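You operate a simulated robot arm through the tools that you are given. There is no shell and no other tool.

You are at the controls of a simulated robot arm. One attempt, no reset.

Task
Pack the white crisper tray on the black tabletop. At the end: the silver napkin ring is in the white crisper tray; the yellow whole lemon stands where the socket pad stood; the white herb shaker is in the white crisper tray; the socket pad stands on top of the seasoning tin; whatever was shut is shut again. Leave all else as you found it, and nothing knocked over.

The check looks at the end state, three seconds after you hand in, the way a careful person would. Anything else that was tipped, shoved, dropped, spilled or broken makes it a failure. Flat cloth is picked up by pressing the open fingertips on it (5 to 10 N) and closing them slowly along it; thin cloth reads only 2 to 8 mm in the jaws.

Robot
A 7-joint arm with a two-finger gripper, fixed in place. Base frame: the origin is on the floor under the middle of its stand, x ahead of it, y to its left, z up; the work surface is at about z = 0.85. Units: m, rad, N and s.
With the tool pointing down near the work surface it reaches from about 0.34 to 0.72 m from the base axis. Its first joint turns from -1.152 to 1.152 rad. Payload 2.45 kg.
The TCP is the grasp point between the finger pads, 0.026 m short of the fingertips. In the tool frame z runs along the fingers and y along their closing line. The gripper opens to 0.096 m; its body begins 0.069 m behind the TCP.
Orientation is told as [roll, pitch, yaw] about the base's x, y, z axes, in that order, counted from this pose: with the fingers straight down and closing along the base's y, the tool's x points along the base's -x, its y along +y and its z along -z.

Tools
- The arm moves only by the tool arm_command. Its argument "steps" is a list of rows, each a list of 7 numbers: the shift along the tool's x, y, z in mm, then the turn, a rotation vector about the tool's x, y, z in rad, then the finger opening in mm, from 0 to 96. In form: [[tx, ty, tz, rx, ry, rz, jaw], ...]. A call has 1 to 20 rows; each row is the pose to reach, as a shift and turn from the pose commanded when the call began, along the tool's axes at that moment. Each row takes 0.2 s and may step no farther than 0.05 m and 0.15 rad from the row before; otherwise, or with a gripper value out of range, the whole call is refused. A pose out of reach is approached as far as the arm can. The call stops where the force on the tool passes 40 N (or 10 N more than at its start, if that is more) or the arm is blocked; 0.2 s more then pass. The fingers move at their own pace (about 0.05 m/s each) and stop on an object; they squeeze with about 35 N. The grip force told is the motor's: it shows also when the fingers shut on nothing. Time passes only in rows, and 0.2 s behind the last, so rows that repeat a pose let the fingers close. It gives the time, the measured TCP pose, the force on the tool (base axes), the opening and the grip force at its end, in the units of the frame above (readings bear some noise), with the torque about the TCP (base axes, N m) and any sound that the robot's microphone picked up.
- Cameras (640 x 400 px; columns grow to the right, rows downward): "scene" is fixed at [0.1704, -0.419, 1.4261]; the picture's right is [0.61, -0.80, 0.00], its down [-0.58, -0.44, -0.68] and it looks along [0.54, 0.41, -0.73] (base axes); focal length 286 px, centre (320, 200). "wrist" rides on the gripper at [0.082, 0.003, -0.098] in the tool frame; the picture's right is [-0.04, 1.00, 0.00], its down [-0.73, -0.03, -0.68] and it looks along [-0.68, -0.03, 0.73] (tool axes); focal length 256 px, centre (320, 200). There is no depth. A picture from a camera that has moved, and an enlarged one, comes with that camera's place and axes in the base frame and with its lens. The place of the scene camera against the robot may be out by one fixed shift of up to 0.025 m in any direction.
- get_image(camera): a new picture of that camera. No time passes.
- close_up(camera, box): a new picture of the part [left, top, right, bottom] of that camera's present view, enlarged. No time passes.
- close_job(): hands the job in; it is judged then, once.

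Places have to be worked out from the pictures, the camera data and where the tool is seen. Open the gripper and draw the arm clear of the work before you hand the job in, unless the task says otherwise.

The tools are called after ">>>" as a command line: name --pt "numbers of a row" for each row, then --argument value for the rest, lists and objects as JSON in quotes. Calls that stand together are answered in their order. arm_command: Moves the arm, as the interface text tells. Its arguments: {"type":"object","properties":{"steps":{"type":"array","items":{"type":"array","items":{"type":"number"}}}},"required":["steps"]} The other tools are called the same way: get_image (camera) takes a picture; close_up (camera, box) takes an enlarged picture of a part of a camera's view; close_job () hands the job in.

At the start:

```text
time: 0.0
tcp_pos: [0.383, 0.1785, 1.1385]
orientation: [0.001, -0.001, 0.001]
ft_force: [-0.8, -0.2, -0.5]
moment: [0.0, 0.01, -0.01]
finger_gap: 0.096
grip_force: 0.0
```

scene: 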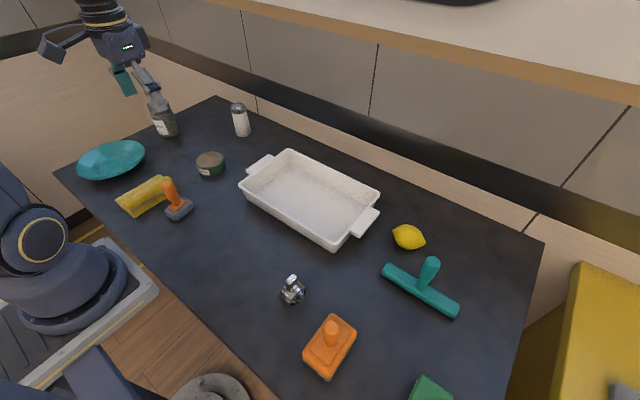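
wrist: 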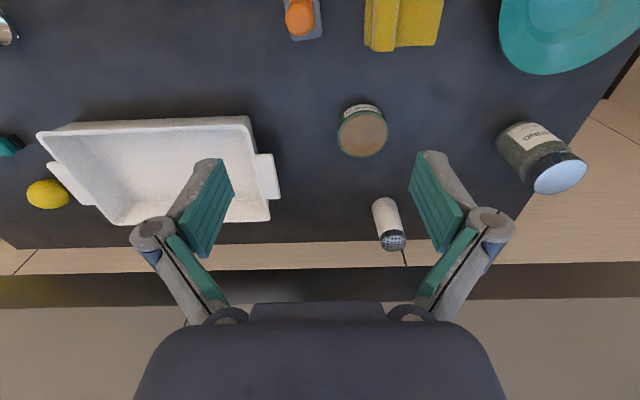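

I'll start by looking closely at the scene to identify every object before moving.

>>> close_up --camera "scene" --box '[60, 80, 280, 230]'

>>> close_up --camera "scene" --box '[240, 220, 480, 400]'

>>> close_up --camera "wrist" --box '[260, 0, 640, 260]'

```text
2.67 times, centred on (170, 155) of scene
camera zoom: at [0.1704, -0.419, 1.4261], right [0.61, -0.8, 0.0], down [-0.58, -0.44, -0.68], along [0.54, 0.41, -0.73], focal length 764 px, centre (720, 320)
```

zoom: 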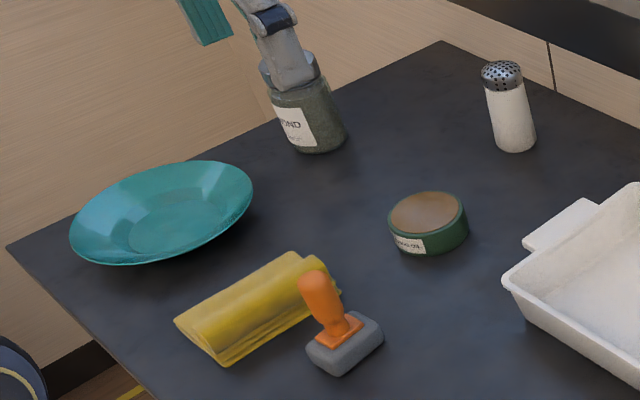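

```text
2.22 times, centred on (360, 310) of scene
camera zoom: at [0.1704, -0.419, 1.4261], right [0.61, -0.8, 0.0], down [-0.58, -0.44, -0.68], along [0.54, 0.41, -0.73], focal length 636 px, centre (231, -44)
```

zoom: 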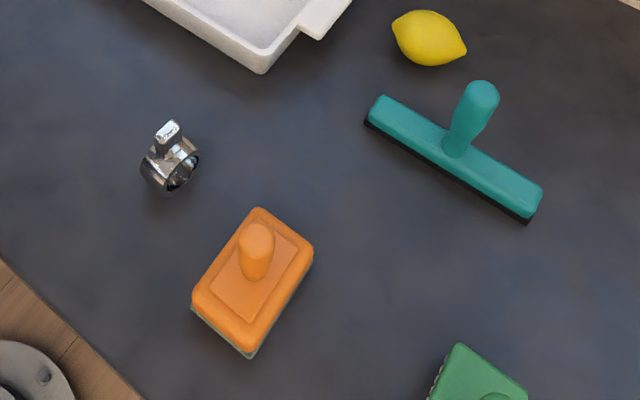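

```text
1.54 times, centred on (450, 130) of wrist
camera zoom: at [0.3015, 0.1823, 1.2359], right [0.04, 1.0, 0.0], down [0.73, -0.03, 0.68], along [0.68, -0.03, -0.73], focal length 394 px, centre (120, 308)
```

zoom: 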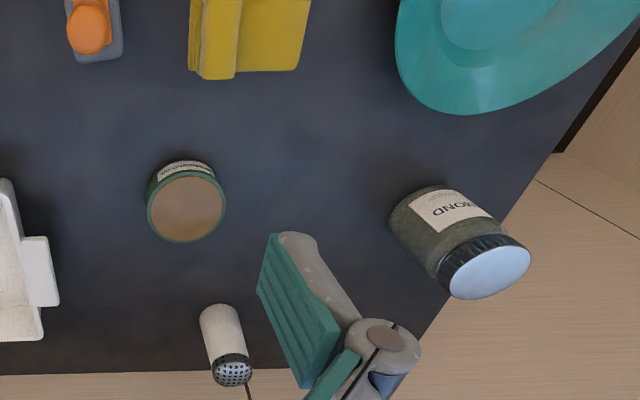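

The tin, jar, plate, shaker and several handled pads are visible; I need to identify which one is the "socket pad", so I zoom on the rest.

>>> close_up --camera "scene" --box '[380, 340, 480, 400]'

>>> close_up --camera "scene" --box '[150, 170, 210, 230]'

>>> close_up --camera "scene" --box '[220, 130, 400, 260]'

>>> close_up --camera "scene" --box '[540, 240, 640, 400]'

>>> close_up --camera "scene" --box '[300, 0, 640, 120]'

```text
6.40 times, centred on (430, 370) of scene
camera zoom: at [0.1704, -0.419, 1.4261], right [0.61, -0.8, 0.0], down [-0.58, -0.44, -0.68], along [0.54, 0.41, -0.73], focal length 1833 px, centre (-384, -888)
```

zoom: 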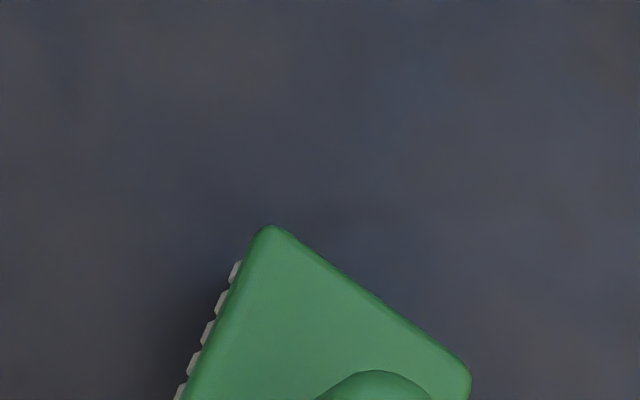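

```text
6.67 times, centred on (180, 200) of scene
camera zoom: at [0.1704, -0.419, 1.4261], right [0.61, -0.8, 0.0], down [-0.58, -0.44, -0.68], along [0.54, 0.41, -0.73], focal length 1910 px, centre (1253, 200)
```

zoom: 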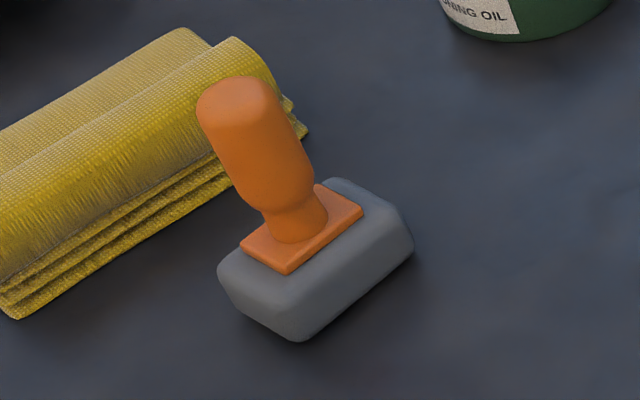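

```text
3.08 times, centred on (310, 195) of scene
camera zoom: at [0.1704, -0.419, 1.4261], right [0.61, -0.8, 0.0], down [-0.58, -0.44, -0.68], along [0.54, 0.41, -0.73], focal length 881 px, centre (351, 215)
```

zoom: 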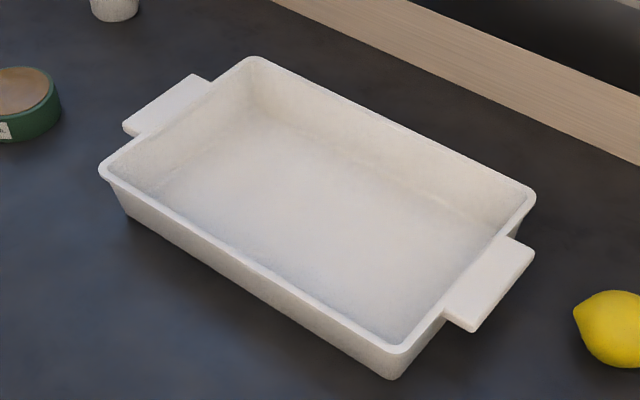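

```text
2.50 times, centred on (590, 320) of scene
camera zoom: at [0.1704, -0.419, 1.4261], right [0.61, -0.8, 0.0], down [-0.58, -0.44, -0.68], along [0.54, 0.41, -0.73], focal length 716 px, centre (-355, -100)
```

zoom: 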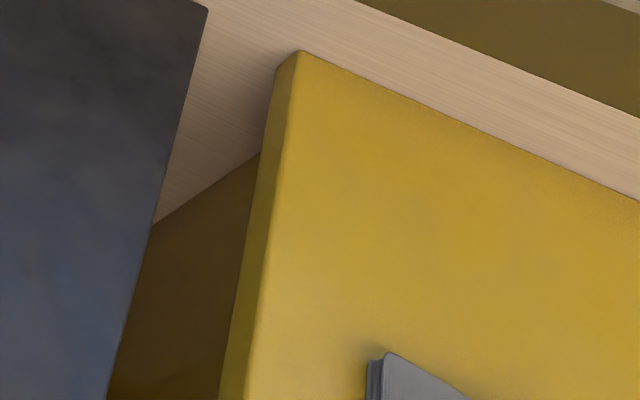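

```text
1.88 times, centred on (470, 60) of scene
camera zoom: at [0.1704, -0.419, 1.4261], right [0.61, -0.8, 0.0], down [-0.58, -0.44, -0.68], along [0.54, 0.41, -0.73], focal length 539 px, centre (38, 464)
```

zoom: 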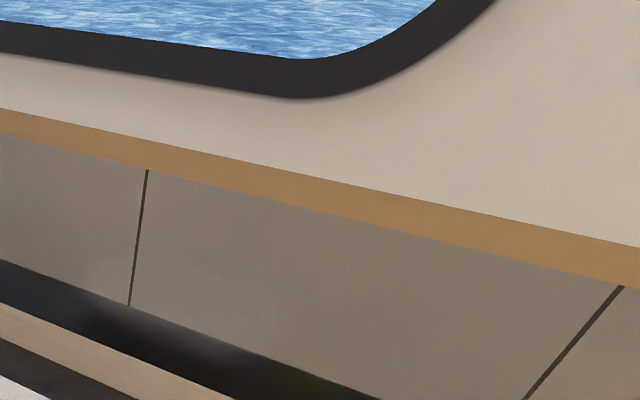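

The tin's label reads "…ONING OIL" so it's the seasoning tin; the handled pads still need identifying. I tilt the wrist camera to look straighter down at the grey/orange-handled pad.

>>> arm_command --pt "0 0 0 0 0.15 0 96" --pt "0 0 0 0 0.3 0 96" --pt "0 0 0 0 0.45 0 96"

>>> get_image --camera "wrist"

```text
time: 0.8
tcp_pos: [0.3829, 0.1773, 1.1374]
orientation: [-0.001, 0.451, 0.0]
ft_force: [-0.1, -0.3, 0.6]
moment: [0.01, 0.0, -0.02]
finger_gap: 0.0959
grip_force: 0.0
```

```text
taken
camera wrist: at [0.3524, 0.1822, 1.2616], right [0.04, 1.0, -0.02], down [0.96, -0.03, 0.29], along [0.29, -0.03, -0.96], focal length 256 px, centre (320, 200)
```

wrist: 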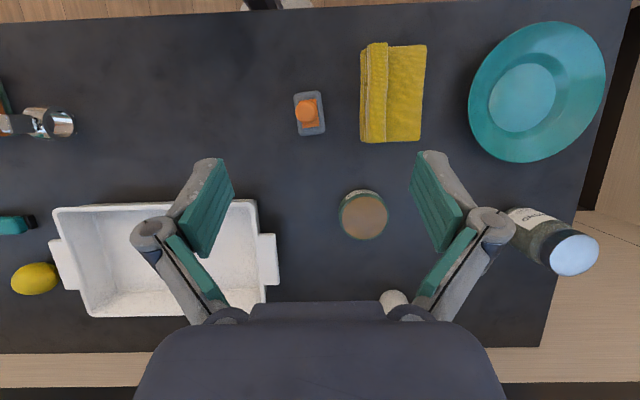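

This tilted view is good. Zoom on the grey pad and tin here.

>>> close_up --camera "wrist" --box '[270, 70, 420, 260]'

>>> close_up --camera "wrist" --box '[480, 180, 640, 300]'

>>> close_up --camera "wrist" --box '[0, 70, 120, 160]'

```text
2.11 times, centred on (345, 165) of wrist
camera zoom: at [0.3524, 0.1822, 1.2616], right [0.04, 1.0, -0.02], down [0.96, -0.03, 0.29], along [0.29, -0.03, -0.96], focal length 539 px, centre (267, 274)
```

zoom: 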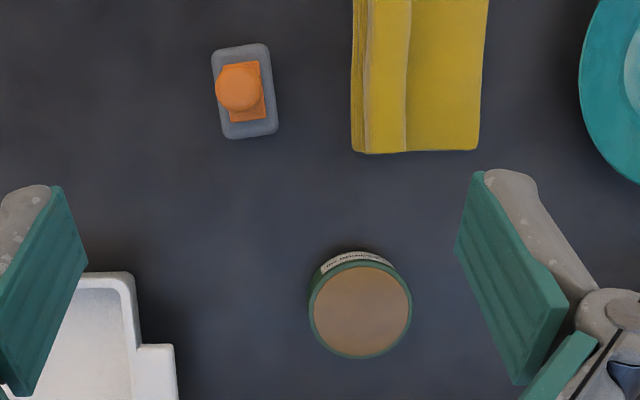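

```text
3.33 times, centred on (560, 240) of wrist
camera zoom: at [0.3524, 0.1822, 1.2616], right [0.04, 1.0, -0.02], down [0.96, -0.03, 0.29], along [0.29, -0.03, -0.96], focal length 853 px, centre (-480, 67)
```

zoom: 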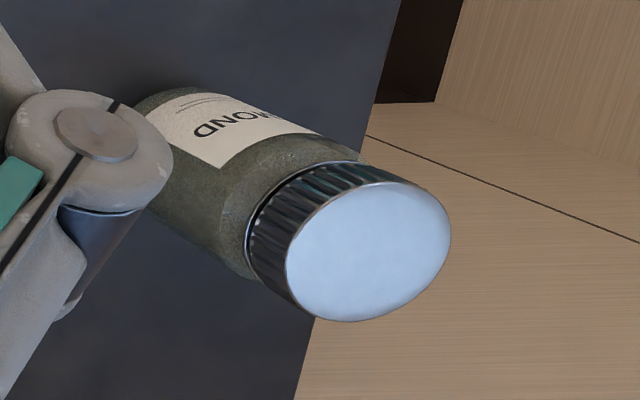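

```text
4.44 times, centred on (60, 115) of wrist
camera zoom: at [0.3524, 0.1822, 1.2616], right [0.04, 1.0, -0.02], down [0.96, -0.03, 0.29], along [0.29, -0.03, -0.96], focal length 1138 px, centre (1476, 578)
```

zoom: 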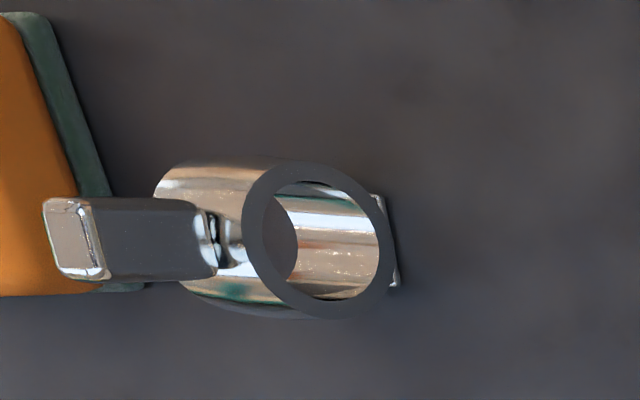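

Now I'll slide the camera across to the right side (y≈−0.28) at the same height to see the orange pad, ring, green brush, squeegee and lemon.

>>> arm_command --pt "0 -50 0 0 0 0 96" --pt "0 -100 0 0 0 0 96" --pt "0 -150 0 0 0 0 96" --pt "0 -200 0 0 0 0 96" --pt "0 -250 0 0 0 0 96" --pt "0 -300 0 0 0 0 96" --pt "0 -350 0 0 0 0 96" --pt "0 -400 0 0 0 0 96" --pt "0 -450 0 0 0 0 96" --pt "0 -460 0 0 0 0 96"

>>> get_image --camera "wrist"

>>> get_image --camera "scene"

```text
time: 3.0
tcp_pos: [0.3811, -0.283, 1.1379]
orientation: [0.0, 0.45, 0.0]
ft_force: [0.3, -0.5, -0.2]
moment: [0.01, -0.01, -0.03]
finger_gap: 0.0962
grip_force: 0.0
```

```text
taken
camera wrist: at [0.351, -0.2791, 1.2608], right [0.04, 1.0, -0.02], down [0.96, -0.03, 0.29], along [0.29, -0.03, -0.96], focal length 256 px, centre (320, 200)
```

wrist: 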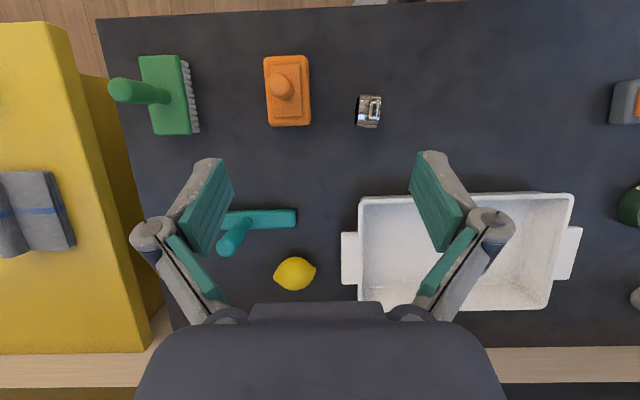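

```text
taken
```

scene: 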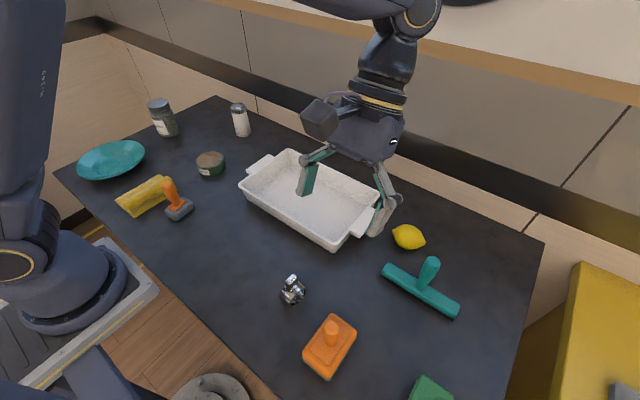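

>>> close_up --camera "wrist" --box '[240, 30, 400, 150]'

>>> close_up --camera "wrist" --box '[90, 30, 250, 150]'

>>> close_up --camera "wrist" --box '[190, 190, 350, 310]'

>>> close_up --camera "scene" --box '[280, 300, 380, 390]'

```text
3.33 times, centred on (320, 90) of wrist
camera zoom: at [0.351, -0.2791, 1.2608], right [0.04, 1.0, -0.02], down [0.96, -0.03, 0.29], along [0.29, -0.03, -0.96], focal length 853 px, centre (320, 567)
```

zoom: 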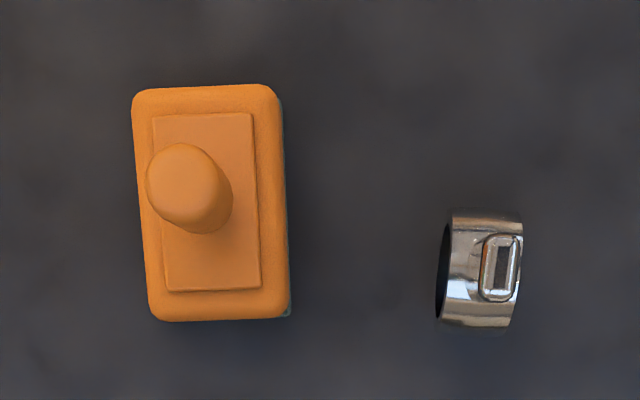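

```text
3.33 times, centred on (170, 90) of wrist
camera zoom: at [0.351, -0.2791, 1.2608], right [0.04, 1.0, -0.02], down [0.96, -0.03, 0.29], along [0.29, -0.03, -0.96], focal length 853 px, centre (820, 567)
```

zoom: 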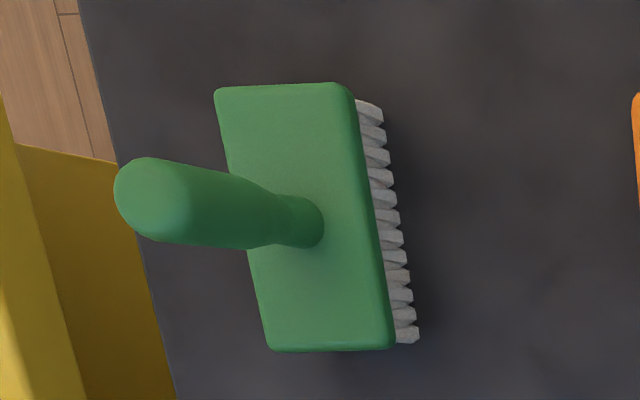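

```text
3.33 times, centred on (270, 250) of wrist
camera zoom: at [0.351, -0.2791, 1.2608], right [0.04, 1.0, -0.02], down [0.96, -0.03, 0.29], along [0.29, -0.03, -0.96], focal length 853 px, centre (487, 33)
```

zoom: 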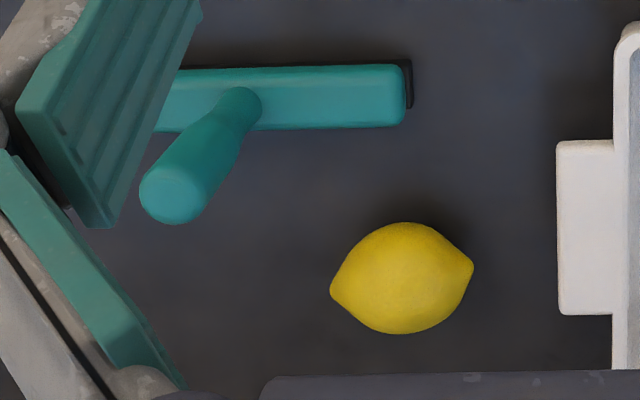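

```text
4.44 times, centred on (330, 345) of scene
camera zoom: at [0.1704, -0.419, 1.4261], right [0.61, -0.8, 0.0], down [-0.58, -0.44, -0.68], along [0.54, 0.41, -0.73], focal length 1273 px, centre (276, -444)
```

zoom: 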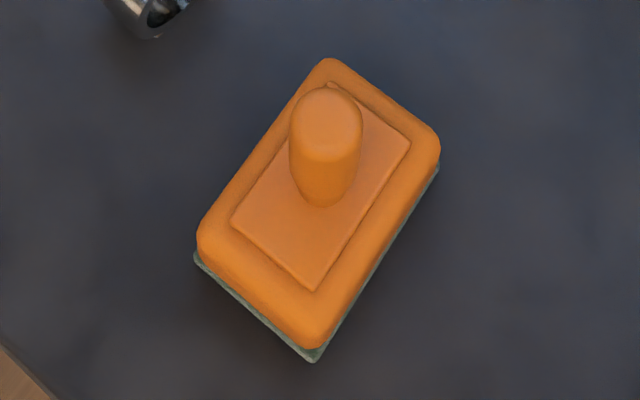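

Two candidates have handles on pads (grey and orange). Let me check other regions for anything that I've not seen (round grey item at the bottom, plate, towel).

>>> close_up --camera "scene" --box '[150, 340, 290, 400]'

>>> close_up --camera "scene" --box '[60, 80, 220, 230]'

>>> close_up --camera "scene" --box '[140, 80, 260, 200]'

>>> close_up --camera "wrist" --box '[0, 100, 120, 300]'

```text
4.57 times, centred on (220, 370) of scene
camera zoom: at [0.1704, -0.419, 1.4261], right [0.61, -0.8, 0.0], down [-0.58, -0.44, -0.68], along [0.54, 0.41, -0.73], focal length 1310 px, centre (777, -577)
```

zoom: 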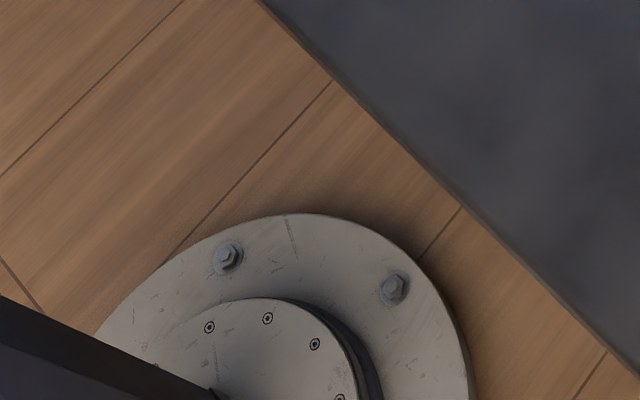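

```text
2.67 times, centred on (140, 155) of scene
camera zoom: at [0.1704, -0.419, 1.4261], right [0.61, -0.8, 0.0], down [-0.58, -0.44, -0.68], along [0.54, 0.41, -0.73], focal length 764 px, centre (800, 320)
```

zoom: 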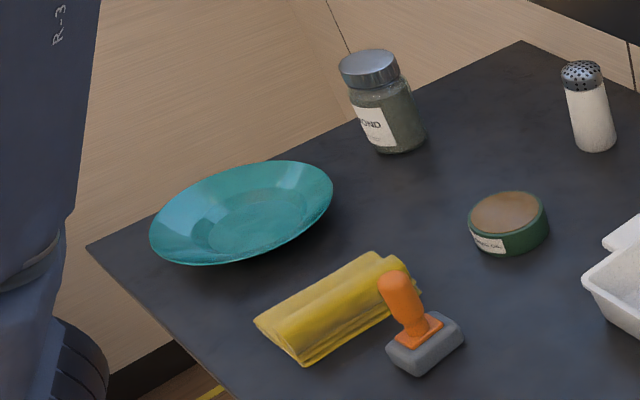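

```text
3.33 times, centred on (200, 140) of scene
camera zoom: at [0.1704, -0.419, 1.4261], right [0.61, -0.8, 0.0], down [-0.58, -0.44, -0.68], along [0.54, 0.41, -0.73], focal length 955 px, centre (720, 400)
```

zoom: 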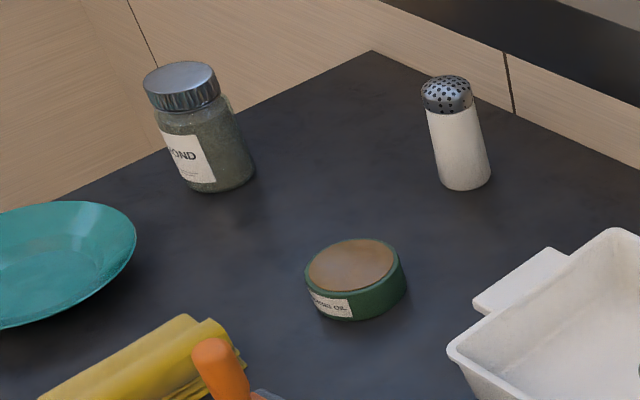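

```text
2.00 times, centred on (60, 200) of wrist
camera zoom: at [0.351, -0.2791, 1.2608], right [0.04, 1.0, -0.02], down [0.96, -0.03, 0.29], along [0.29, -0.03, -0.96], focal length 512 px, centre (840, 200)
```

zoom: 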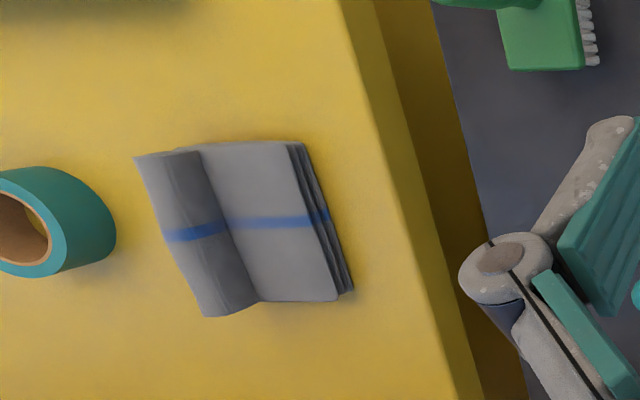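

There is a yellow cabinet on the right with a tape roll and towel; I'll look further over there for other candidates.

>>> arm_command --pt "0 -40 -30 0 0 0 96" --pt "0 -80 -60 0 0 0 96" --pt "0 -120 -60 0 0 0 96" --pt "0 -160 -60 0 0 0 96" --pt "0 -200 -60 0 0 0 96"

>>> get_image --camera "wrist"

```text
time: 4.2
tcp_pos: [0.386, -0.4316, 1.1744]
orientation: [-0.001, 0.449, 0.0]
ft_force: [0.6, 0.5, 0.1]
moment: [0.0, 0.06, 0.0]
finger_gap: 0.0957
grip_force: 0.1
out of reach, approached as far as the arm can: row 3, 4, 5
```

```text
taken
camera wrist: at [0.3552, -0.4278, 1.2988], right [0.04, 1.0, -0.02], down [0.96, -0.03, 0.29], along [0.29, -0.03, -0.96], focal length 256 px, centre (320, 200)
```

wrist: 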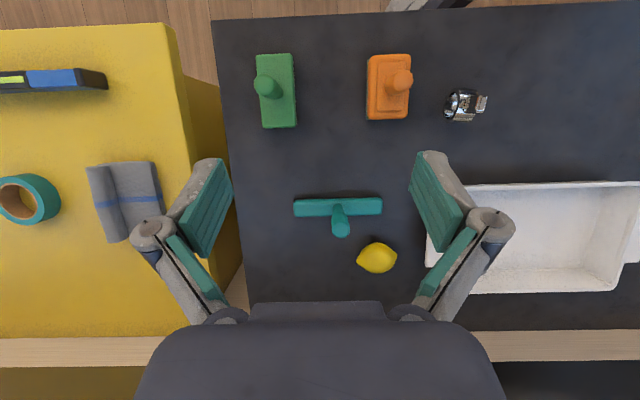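

No other candidate there (tape, towel, a blue tool). I come lower over the orange pad to inspect it for detail or text.

>>> arm_command --pt "-13 32 27 0 0 0 96" --pt "-26 65 54 0 0 0 96" --pt "-39 97 81 0 0 0 96" --pt "-52 130 108 0 0 0 96"

>>> get_image --camera "wrist"

```text
time: 5.2
tcp_pos: [0.3871, -0.3005, 1.0549]
orientation: [-0.002, 0.451, 0.001]
ft_force: [0.5, 0.0, -0.6]
moment: [-0.03, 0.02, 0.0]
finger_gap: 0.0959
grip_force: 0.0
```

```text
taken
camera wrist: at [0.3553, -0.2967, 1.1782], right [0.04, 1.0, -0.02], down [0.96, -0.03, 0.29], along [0.29, -0.03, -0.96], focal length 256 px, centre (320, 200)
```

wrist: 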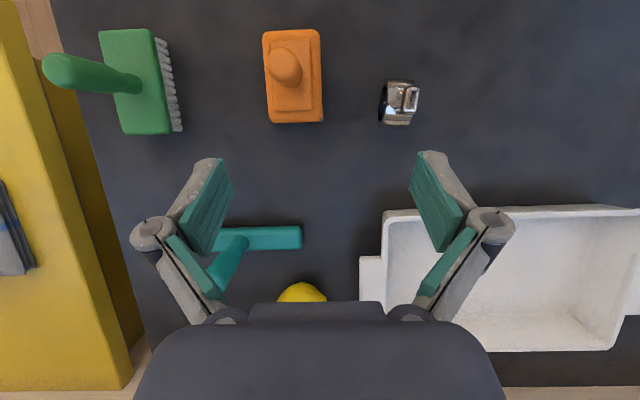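

>>> close_up --camera "wrist" --box '[240, 10, 440, 140]'

>>> close_up --camera "wrist" --box '[370, 60, 430, 140]'

>>> close_up --camera "scene" --box '[265, 260, 320, 315]'

```text
3.08 times, centred on (340, 75) of wrist
camera zoom: at [0.3553, -0.2967, 1.1782], right [0.04, 1.0, -0.02], down [0.96, -0.03, 0.29], along [0.29, -0.03, -0.96], focal length 788 px, centre (258, 585)
```

zoom: 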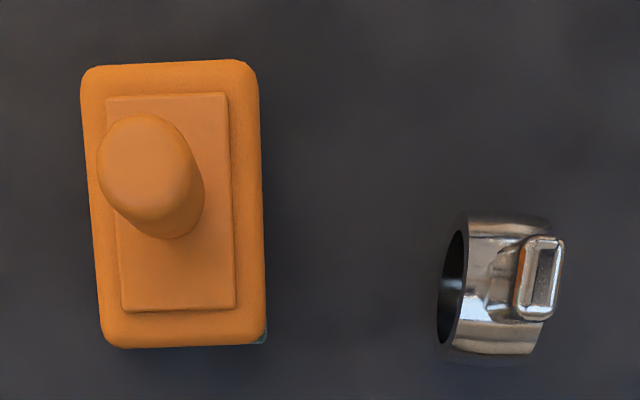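

```text
5.00 times, centred on (400, 100) of wrist
camera zoom: at [0.3553, -0.2967, 1.1782], right [0.04, 1.0, -0.02], down [0.96, -0.03, 0.29], along [0.29, -0.03, -0.96], focal length 1280 px, centre (-80, 700)
```

zoom: 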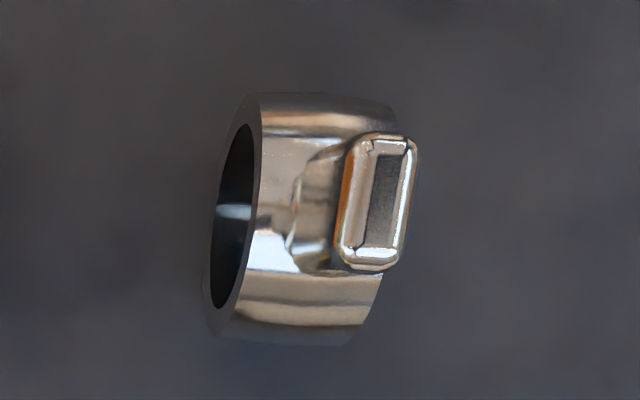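

```text
7.27 times, centred on (292, 288) of scene
camera zoom: at [0.1704, -0.419, 1.4261], right [0.61, -0.8, 0.0], down [-0.58, -0.44, -0.68], along [0.54, 0.41, -0.73], focal length 2083 px, centre (520, -436)
```

zoom: 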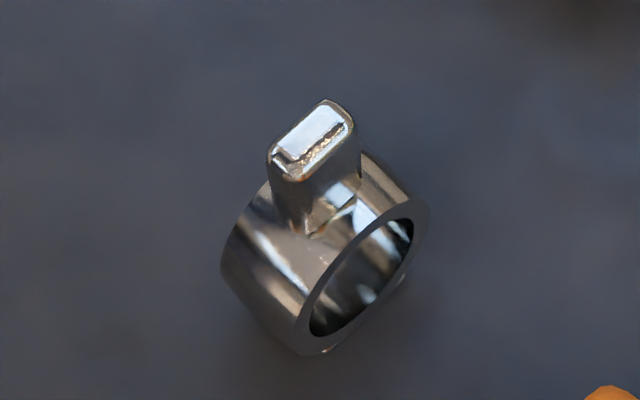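

The ring is a cuff with a tab on top, axis roughly along y; the orange item is a scrub sponge with a green scour layer. The grey pad with the contrasting orange socket plate/handle fits the tin's top (diagonal ≈72 mm vs Ø≈77 mm). I'll go back over it at closer range.

>>> arm_command --pt "0 50 0 0 0 0 96" --pt "0 100 0 0 0 0 96" --pt "0 150 0 0 0 0 96" --pt "0 200 0 0 0 0 96" --pt "0 250 0 0 0 0 96" --pt "0 300 0 0 0 0 96" --pt "0 350 0 0 0 0 96" --pt "0 400 0 0 0 0 96" --pt "0 440 0 0 0 0 96" --pt "0 460 0 0 0 0 96"

>>> get_image --camera "wrist"

>>> close_up --camera "wrist" --box '[240, 10, 440, 240]'

```text
time: 7.4
tcp_pos: [0.3865, 0.1596, 1.0565]
orientation: [0.0, 0.45, 0.0]
ft_force: [0.4, 1.1, -0.4]
moment: [-0.02, -0.01, 0.02]
finger_gap: 0.096
grip_force: 0.1
```

```text
taken
camera wrist: at [0.356, 0.1635, 1.1789], right [0.04, 1.0, -0.02], down [0.96, -0.03, 0.29], along [0.29, -0.03, -0.96], focal length 256 px, centre (320, 200)
```

wrist: 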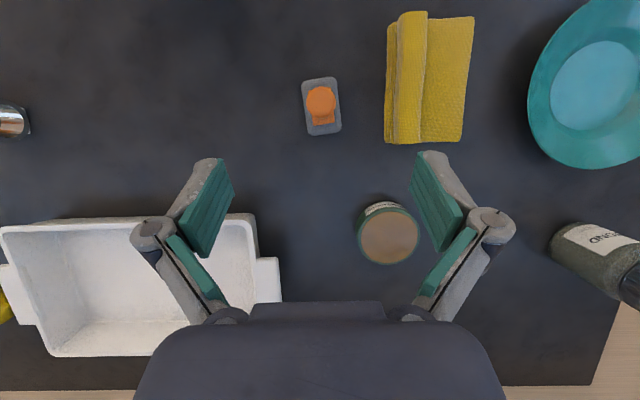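

```text
1.74 times, centred on (340, 125) of wrist
camera zoom: at [0.356, 0.1635, 1.1789], right [0.04, 1.0, -0.02], down [0.96, -0.03, 0.29], along [0.29, -0.03, -0.96], focal length 445 px, centre (285, 330)
```

zoom: 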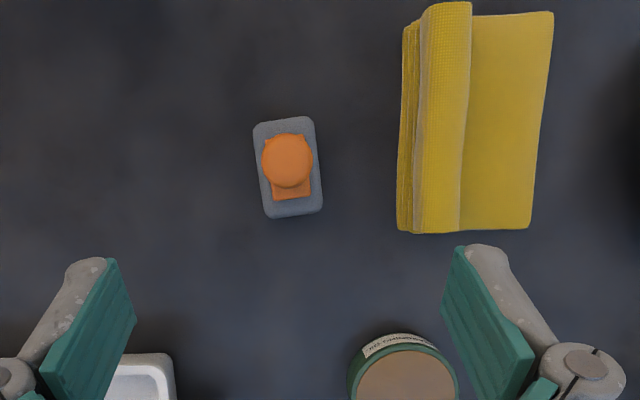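

Pad centre is about (0.339, 0.161), yawed ≈8°, handle vertical with top near z≈0.955, Ø≈25 mm; tin at about (0.499, 0.240). Zooming in on both to refine the heights.

>>> close_up --camera "wrist" --box '[280, 60, 360, 150]'

>>> close_up --camera "wrist" --box '[345, 190, 435, 280]'

>>> close_up --camera "scene" --box '[180, 140, 240, 190]'

```text
4.44 times, centred on (320, 105) of wrist
camera zoom: at [0.356, 0.1635, 1.1789], right [0.04, 1.0, -0.02], down [0.96, -0.03, 0.29], along [0.29, -0.03, -0.96], focal length 1138 px, centre (320, 622)
```

zoom: 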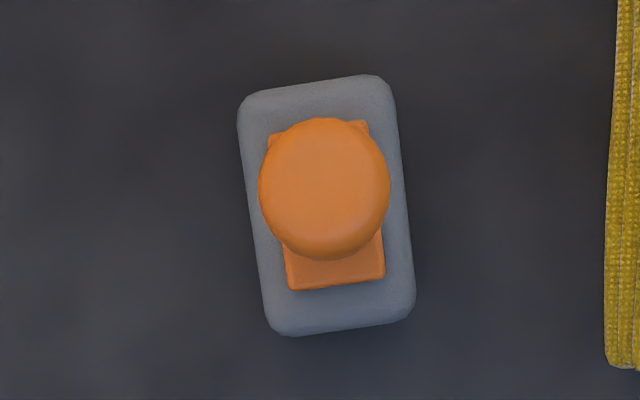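

```text
4.44 times, centred on (390, 235) of wrist
camera zoom: at [0.356, 0.1635, 1.1789], right [0.04, 1.0, -0.02], down [0.96, -0.03, 0.29], along [0.29, -0.03, -0.96], focal length 1138 px, centre (9, 44)
```

zoom: 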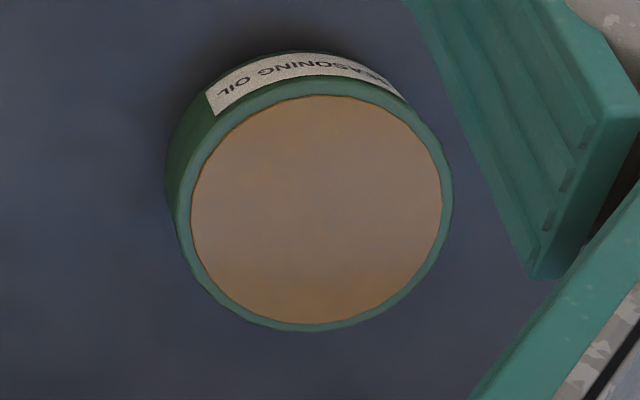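

```text
8.00 times, centred on (210, 165) of scene
camera zoom: at [0.1704, -0.419, 1.4261], right [0.61, -0.8, 0.0], down [-0.58, -0.44, -0.68], along [0.54, 0.41, -0.73], focal length 2292 px, centre (1200, 480)
```

zoom: 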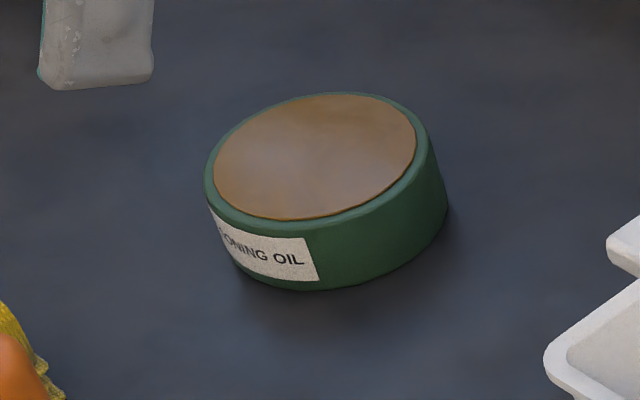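

Tin confirmed "SEASONING OIL", Ø≈79 mm, height ≈30 mm. I'll straighten the tool, narrow the jaws, then centre above the pad handle.

>>> arm_command --pt "0 0 0 0 -0.15 0 70" --pt "0 0 0 0 -0.3 0 70" --pt "0 0 0 0 -0.45 0 70"

>>> arm_command --pt "24 0 0 0 0 0 62" --pt "47 0 20 0 0 0 62" --pt "47 0 40 0 0 0 62"

>>> get_image --camera "wrist"

>>> get_image --camera "scene"

```text
time: 8.2
tcp_pos: [0.3862, 0.1588, 1.0552]
orientation: [-0.001, -0.001, 0.001]
ft_force: [0.1, 1.0, 0.2]
moment: [-0.02, -0.03, -0.04]
finger_gap: 0.0699
grip_force: 0.0
```

```text
time: 9.0
tcp_pos: [0.3396, 0.1579, 1.0142]
orientation: [0.0, -0.002, 0.001]
ft_force: [-0.4, 0.2, -0.7]
moment: [0.0, -0.02, 0.0]
finger_gap: 0.0622
grip_force: 0.1
```

```text
taken
camera wrist: at [0.2579, 0.1628, 1.1126], right [0.04, 1.0, 0.0], down [0.73, -0.03, 0.68], along [0.68, -0.03, -0.73], focal length 256 px, centre (320, 200)
```

wrist: 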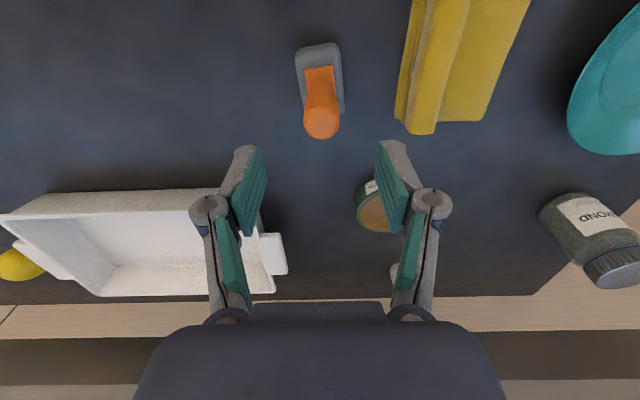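

```text
taken
```

scene: 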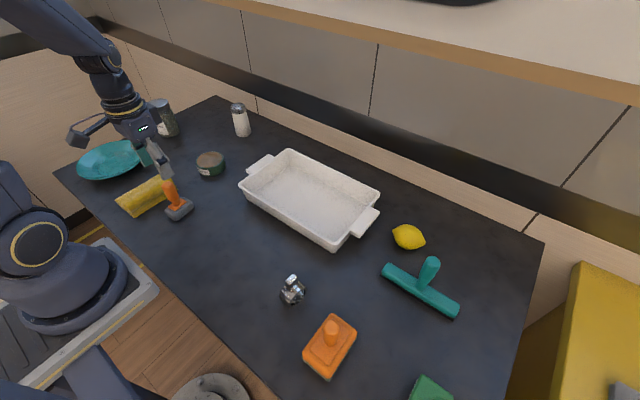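

Handle is centred at about (0.339, 0.160), top z≈0.945. Descending with the jaws straddling it, then closing.

>>> arm_command --pt "0 2 30 0 0 0 62" --pt "0 2 60 0 0 0 62" --pt "0 2 80 0 0 0 62" --pt "0 2 96 0 0 0 62"

>>> get_image --camera "wrist"

>>> close_up --camera "scene" --box '[100, 120, 240, 240]'

```text
time: 10.0
tcp_pos: [0.3409, 0.1614, 0.9188]
orientation: [0.002, 0.001, 0.0]
ft_force: [-0.1, 0.2, 0.7]
moment: [-0.01, 0.01, 0.0]
finger_gap: 0.0621
grip_force: 0.1
```

```text
taken
camera wrist: at [0.258, 0.1649, 1.0167], right [0.04, 1.0, 0.0], down [0.73, -0.03, 0.68], along [0.68, -0.03, -0.73], focal length 256 px, centre (320, 200)
```

wrist: 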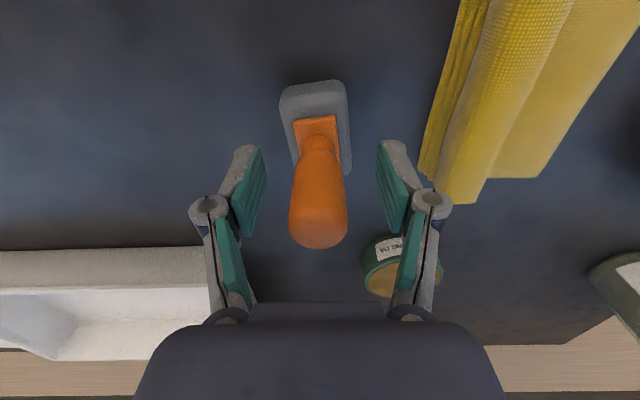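

```text
3.33 times, centred on (170, 180) of scene
camera zoom: at [0.1704, -0.419, 1.4261], right [0.61, -0.8, 0.0], down [-0.58, -0.44, -0.68], along [0.54, 0.41, -0.73], focal length 955 px, centre (820, 267)
```

zoom: 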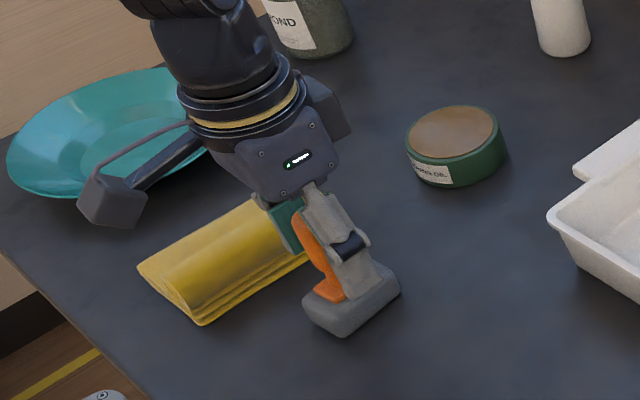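

Fingers straddle the handle squarely. Closing now.

>>> arm_command --pt "0 0 0 0 0 0 40" --pt "0 0 0 0 0 0 25" --pt "0 0 0 0 0 0 10" --pt "0 0 0 0 0 0 10" --pt "0 0 0 0 0 0 10"

```text
time: 11.2
tcp_pos: [0.34, 0.1607, 0.9188]
orientation: [0.0, -0.003, 0.0]
ft_force: [0.1, -0.9, -0.4]
moment: [0.0, 0.01, -0.02]
finger_gap: 0.0214
grip_force: 34.2
```

Handle gripped (21 mm, 34 N). Lift 70 mm and check that the pad hangs level.

>>> arm_command --pt "0 0 -10 0 0 0 10" --pt "0 0 -30 0 0 0 10" --pt "0 0 -55 0 0 0 10" --pt "0 0 -80 0 0 0 10"

>>> get_image --camera "wrist"

>>> close_up --camera "scene" --box '[100, 100, 240, 220]'

```text
time: 12.2
tcp_pos: [0.3379, 0.1607, 0.9986]
orientation: [-0.001, 0.0, 0.0]
ft_force: [0.8, 0.2, -1.0]
moment: [0.01, 0.0, 0.0]
finger_gap: 0.0216
grip_force: 35.0
```

```text
taken
camera wrist: at [0.2577, 0.1642, 1.097], right [0.04, 1.0, 0.0], down [0.73, -0.03, 0.68], along [0.68, -0.03, -0.73], focal length 256 px, centre (320, 200)
```

wrist: 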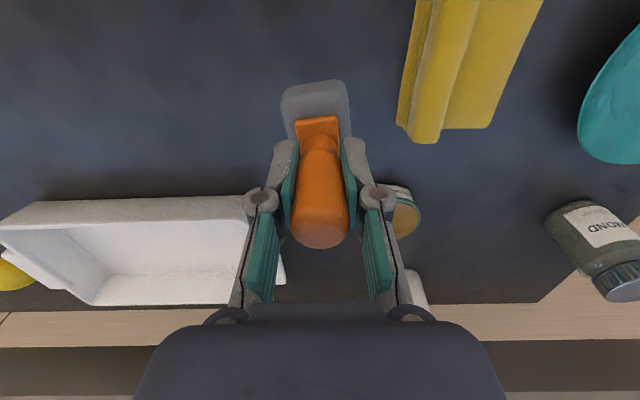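

```text
3.33 times, centred on (170, 160) of scene
camera zoom: at [0.1704, -0.419, 1.4261], right [0.61, -0.8, 0.0], down [-0.58, -0.44, -0.68], along [0.54, 0.41, -0.73], focal length 955 px, centre (820, 333)
```

zoom: 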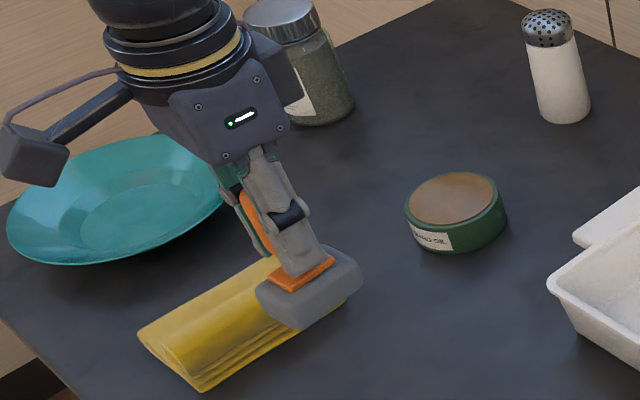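

Pad hangs level, its base ~69 mm below the TCP. Move over the tin at (0.497, 0.239), staying at this height.

>>> arm_command --pt "-40 20 0 0 0 0 10" --pt "-80 39 0 0 0 0 10" --pt "-120 59 0 0 0 0 10" --pt "-159 78 0 0 0 0 10" --pt "-159 78 0 0 0 0 10"

>>> get_image --camera "wrist"

>>> close_up --camera "scene" --box '[140, 80, 280, 200]'

```text
time: 13.4
tcp_pos: [0.4977, 0.2389, 0.9984]
orientation: [0.0, 0.0, 0.001]
ft_force: [0.8, -0.1, -0.6]
moment: [-0.02, -0.01, 0.01]
finger_gap: 0.0215
grip_force: 35.0
```

```text
taken
camera wrist: at [0.4167, 0.2428, 1.0966], right [0.04, 1.0, 0.0], down [0.73, -0.03, 0.68], along [0.68, -0.03, -0.73], focal length 256 px, centre (320, 200)
```

wrist: 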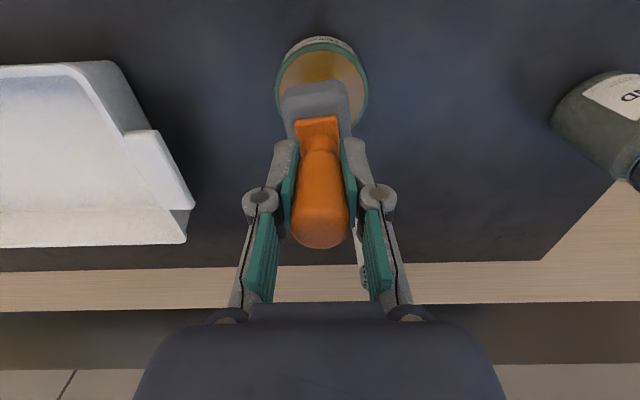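

```text
3.33 times, centred on (210, 140) of scene
camera zoom: at [0.1704, -0.419, 1.4261], right [0.61, -0.8, 0.0], down [-0.58, -0.44, -0.68], along [0.54, 0.41, -0.73], focal length 955 px, centre (687, 400)
```

zoom: 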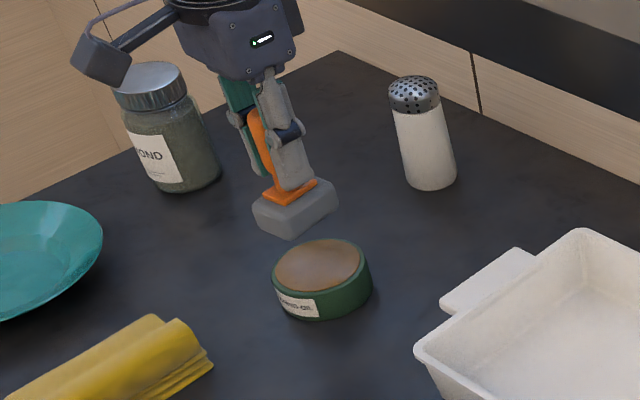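

Pad is centred over the tin (tin centre ≈(0.498, 0.240)). Lower 38 mm then feel for contact in small steps.

>>> arm_command --pt "0 1 15 0 0 0 10" --pt "0 1 30 0 0 0 10" --pt "0 1 38 0 0 0 10" --pt "0 1 38 0 0 0 10"

>>> arm_command --pt "0 0 2 0 0 0 10" --pt "0 0 4 0 0 0 10" --pt "0 0 4 0 0 0 10"

>>> close_up --camera "scene" --box '[160, 110, 260, 200]'

```text
time: 14.4
tcp_pos: [0.4978, 0.2396, 0.961]
orientation: [0.001, -0.001, 0.002]
ft_force: [-0.2, 0.2, -0.3]
moment: [0.0, 0.01, -0.01]
finger_gap: 0.0217
grip_force: 35.0
```

```text
time: 15.2
tcp_pos: [0.4976, 0.2397, 0.957]
orientation: [-0.001, 0.0, 0.0]
ft_force: [0.1, -0.1, -1.3]
moment: [0.01, 0.02, 0.0]
finger_gap: 0.0216
grip_force: 34.8
```

```text
4.44 times, centred on (210, 155) of scene
camera zoom: at [0.1704, -0.419, 1.4261], right [0.61, -0.8, 0.0], down [-0.58, -0.44, -0.68], along [0.54, 0.41, -0.73], focal length 1273 px, centre (809, 400)
```

zoom: 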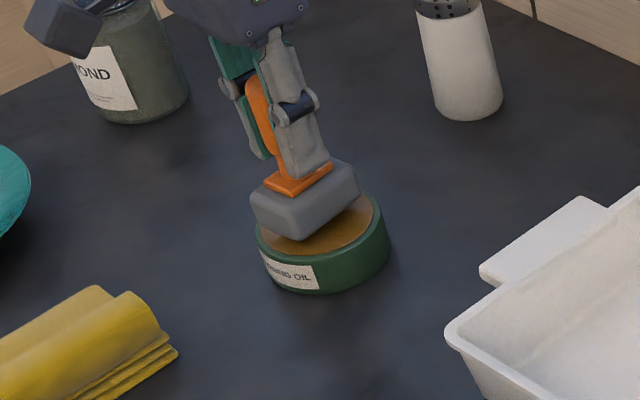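

Not in contact yet (force ≈0). Continue down in 2 mm steps.

>>> arm_command --pt "0 0 1 0 0 0 10" --pt "0 0 2 0 0 0 10" --pt "0 0 2 0 0 0 10"

>>> arm_command --pt "0 0 1 0 0 0 10" --pt "0 0 2 0 0 0 10" --pt "0 0 2 0 0 0 10"

```text
time: 16.0
tcp_pos: [0.4982, 0.2406, 0.9544]
orientation: [0.0, 0.001, 0.0]
ft_force: [-0.1, -0.5, -0.4]
moment: [0.0, 0.03, 0.0]
finger_gap: 0.0216
grip_force: 35.5
```

```text
time: 16.8
tcp_pos: [0.498, 0.24, 0.9531]
orientation: [0.0, 0.0, 0.0]
ft_force: [0.2, 0.0, -0.4]
moment: [-0.01, -0.02, -0.01]
finger_gap: 0.0217
grip_force: 35.2
```

>>> arm_command --pt "0 0 1 0 0 0 10" --pt "0 0 2 0 0 0 10" --pt "0 0 2 0 0 0 10"

>>> close_up --camera "scene" --box '[180, 130, 240, 190]'

```text
time: 17.6
tcp_pos: [0.4991, 0.2399, 0.9522]
orientation: [-0.001, 0.001, 0.0]
ft_force: [-0.5, -0.7, -0.8]
moment: [0.0, -0.01, -0.02]
finger_gap: 0.0215
grip_force: 34.9
```

```text
6.67 times, centred on (210, 160) of scene
camera zoom: at [0.1704, -0.419, 1.4261], right [0.61, -0.8, 0.0], down [-0.58, -0.44, -0.68], along [0.54, 0.41, -0.73], focal length 1910 px, centre (1053, 467)
```

zoom: 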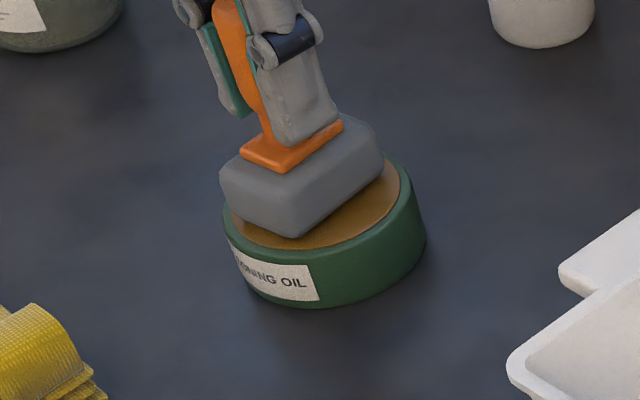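

>>> arm_command --pt "0 0 1 0 0 0 10" --pt "0 0 2 0 0 0 10" --pt "0 0 2 0 0 0 10"

>>> arm_command --pt "0 0 1 0 0 0 10" --pt "0 0 2 0 0 0 10" --pt "0 0 2 0 0 0 10"

```text
time: 18.4
tcp_pos: [0.4981, 0.2398, 0.9484]
orientation: [0.0, 0.0, 0.0]
ft_force: [-0.1, 0.7, -0.4]
moment: [0.02, 0.04, 0.03]
finger_gap: 0.0215
grip_force: 34.8
```

```text
time: 19.2
tcp_pos: [0.4974, 0.2398, 0.9498]
orientation: [0.002, -0.001, 0.0]
ft_force: [-5.9, -3.0, 27.7]
moment: [-0.24, 0.49, -0.06]
finger_gap: 0.0216
grip_force: 35.0
```

Contact felt (27.7 N) — the tin top is at z≈0.880. Ease up ~1.5 mm to unload, then open the jaws.

>>> arm_command --pt "0 0 -1 0 0 0 10" --pt "0 0 -1.5 0 0 0 10" --pt "0 0 -1.5 0 0 0 10"

```text
time: 20.0
tcp_pos: [0.4987, 0.2393, 0.948]
orientation: [0.001, -0.001, -0.002]
ft_force: [1.6, 2.6, 13.3]
moment: [0.03, -0.2, -0.06]
finger_gap: 0.0214
grip_force: 35.5
```

>>> arm_command --pt "0 0 -0.5 0 0 0 10" --pt "0 0 -0.8 0 0 0 10" --pt "0 0 -0.8 0 0 0 10"

>>> arm_command --pt "0 0 0 0 0 0 30" --pt "0 0 0 0 0 0 45" --pt "0 0 0 0 0 0 55" --pt "0 0 0 0 0 0 62" --pt "0 0 0 0 0 0 62"

>>> close_up --camera "scene" --box '[180, 110, 250, 190]'

>>> get_image --camera "wrist"

```text
time: 20.8
tcp_pos: [0.4972, 0.2384, 0.9492]
orientation: [-0.002, 0.002, -0.001]
ft_force: [0.4, 1.1, 1.8]
moment: [0.05, -0.1, 0.01]
finger_gap: 0.0219
grip_force: 34.7
```

```text
time: 22.0
tcp_pos: [0.4975, 0.2388, 0.9495]
orientation: [0.0, -0.002, -0.001]
ft_force: [0.5, -0.5, 0.4]
moment: [0.02, -0.01, 0.01]
finger_gap: 0.0626
grip_force: 0.2
```

```text
5.00 times, centred on (215, 150) of scene
camera zoom: at [0.1704, -0.419, 1.4261], right [0.61, -0.8, 0.0], down [-0.58, -0.44, -0.68], along [0.54, 0.41, -0.73], focal length 1432 px, centre (845, 450)
```

zoom: 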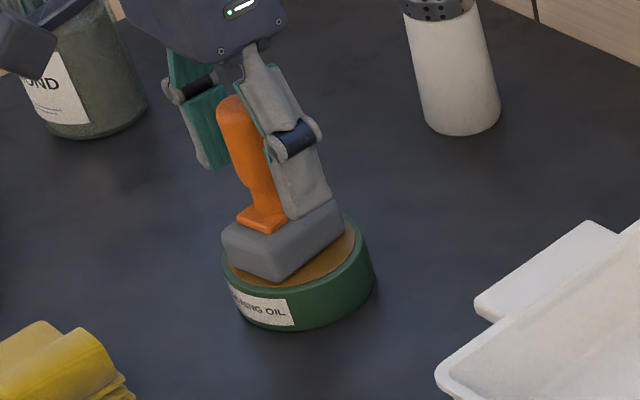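

```text
taken
camera wrist: at [0.4167, 0.2434, 1.0472], right [0.04, 1.0, 0.0], down [0.73, -0.03, 0.68], along [0.68, -0.03, -0.73], focal length 256 px, centre (320, 200)
```

wrist: 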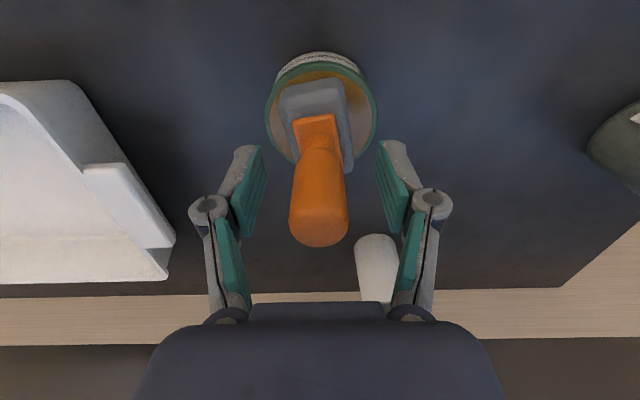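

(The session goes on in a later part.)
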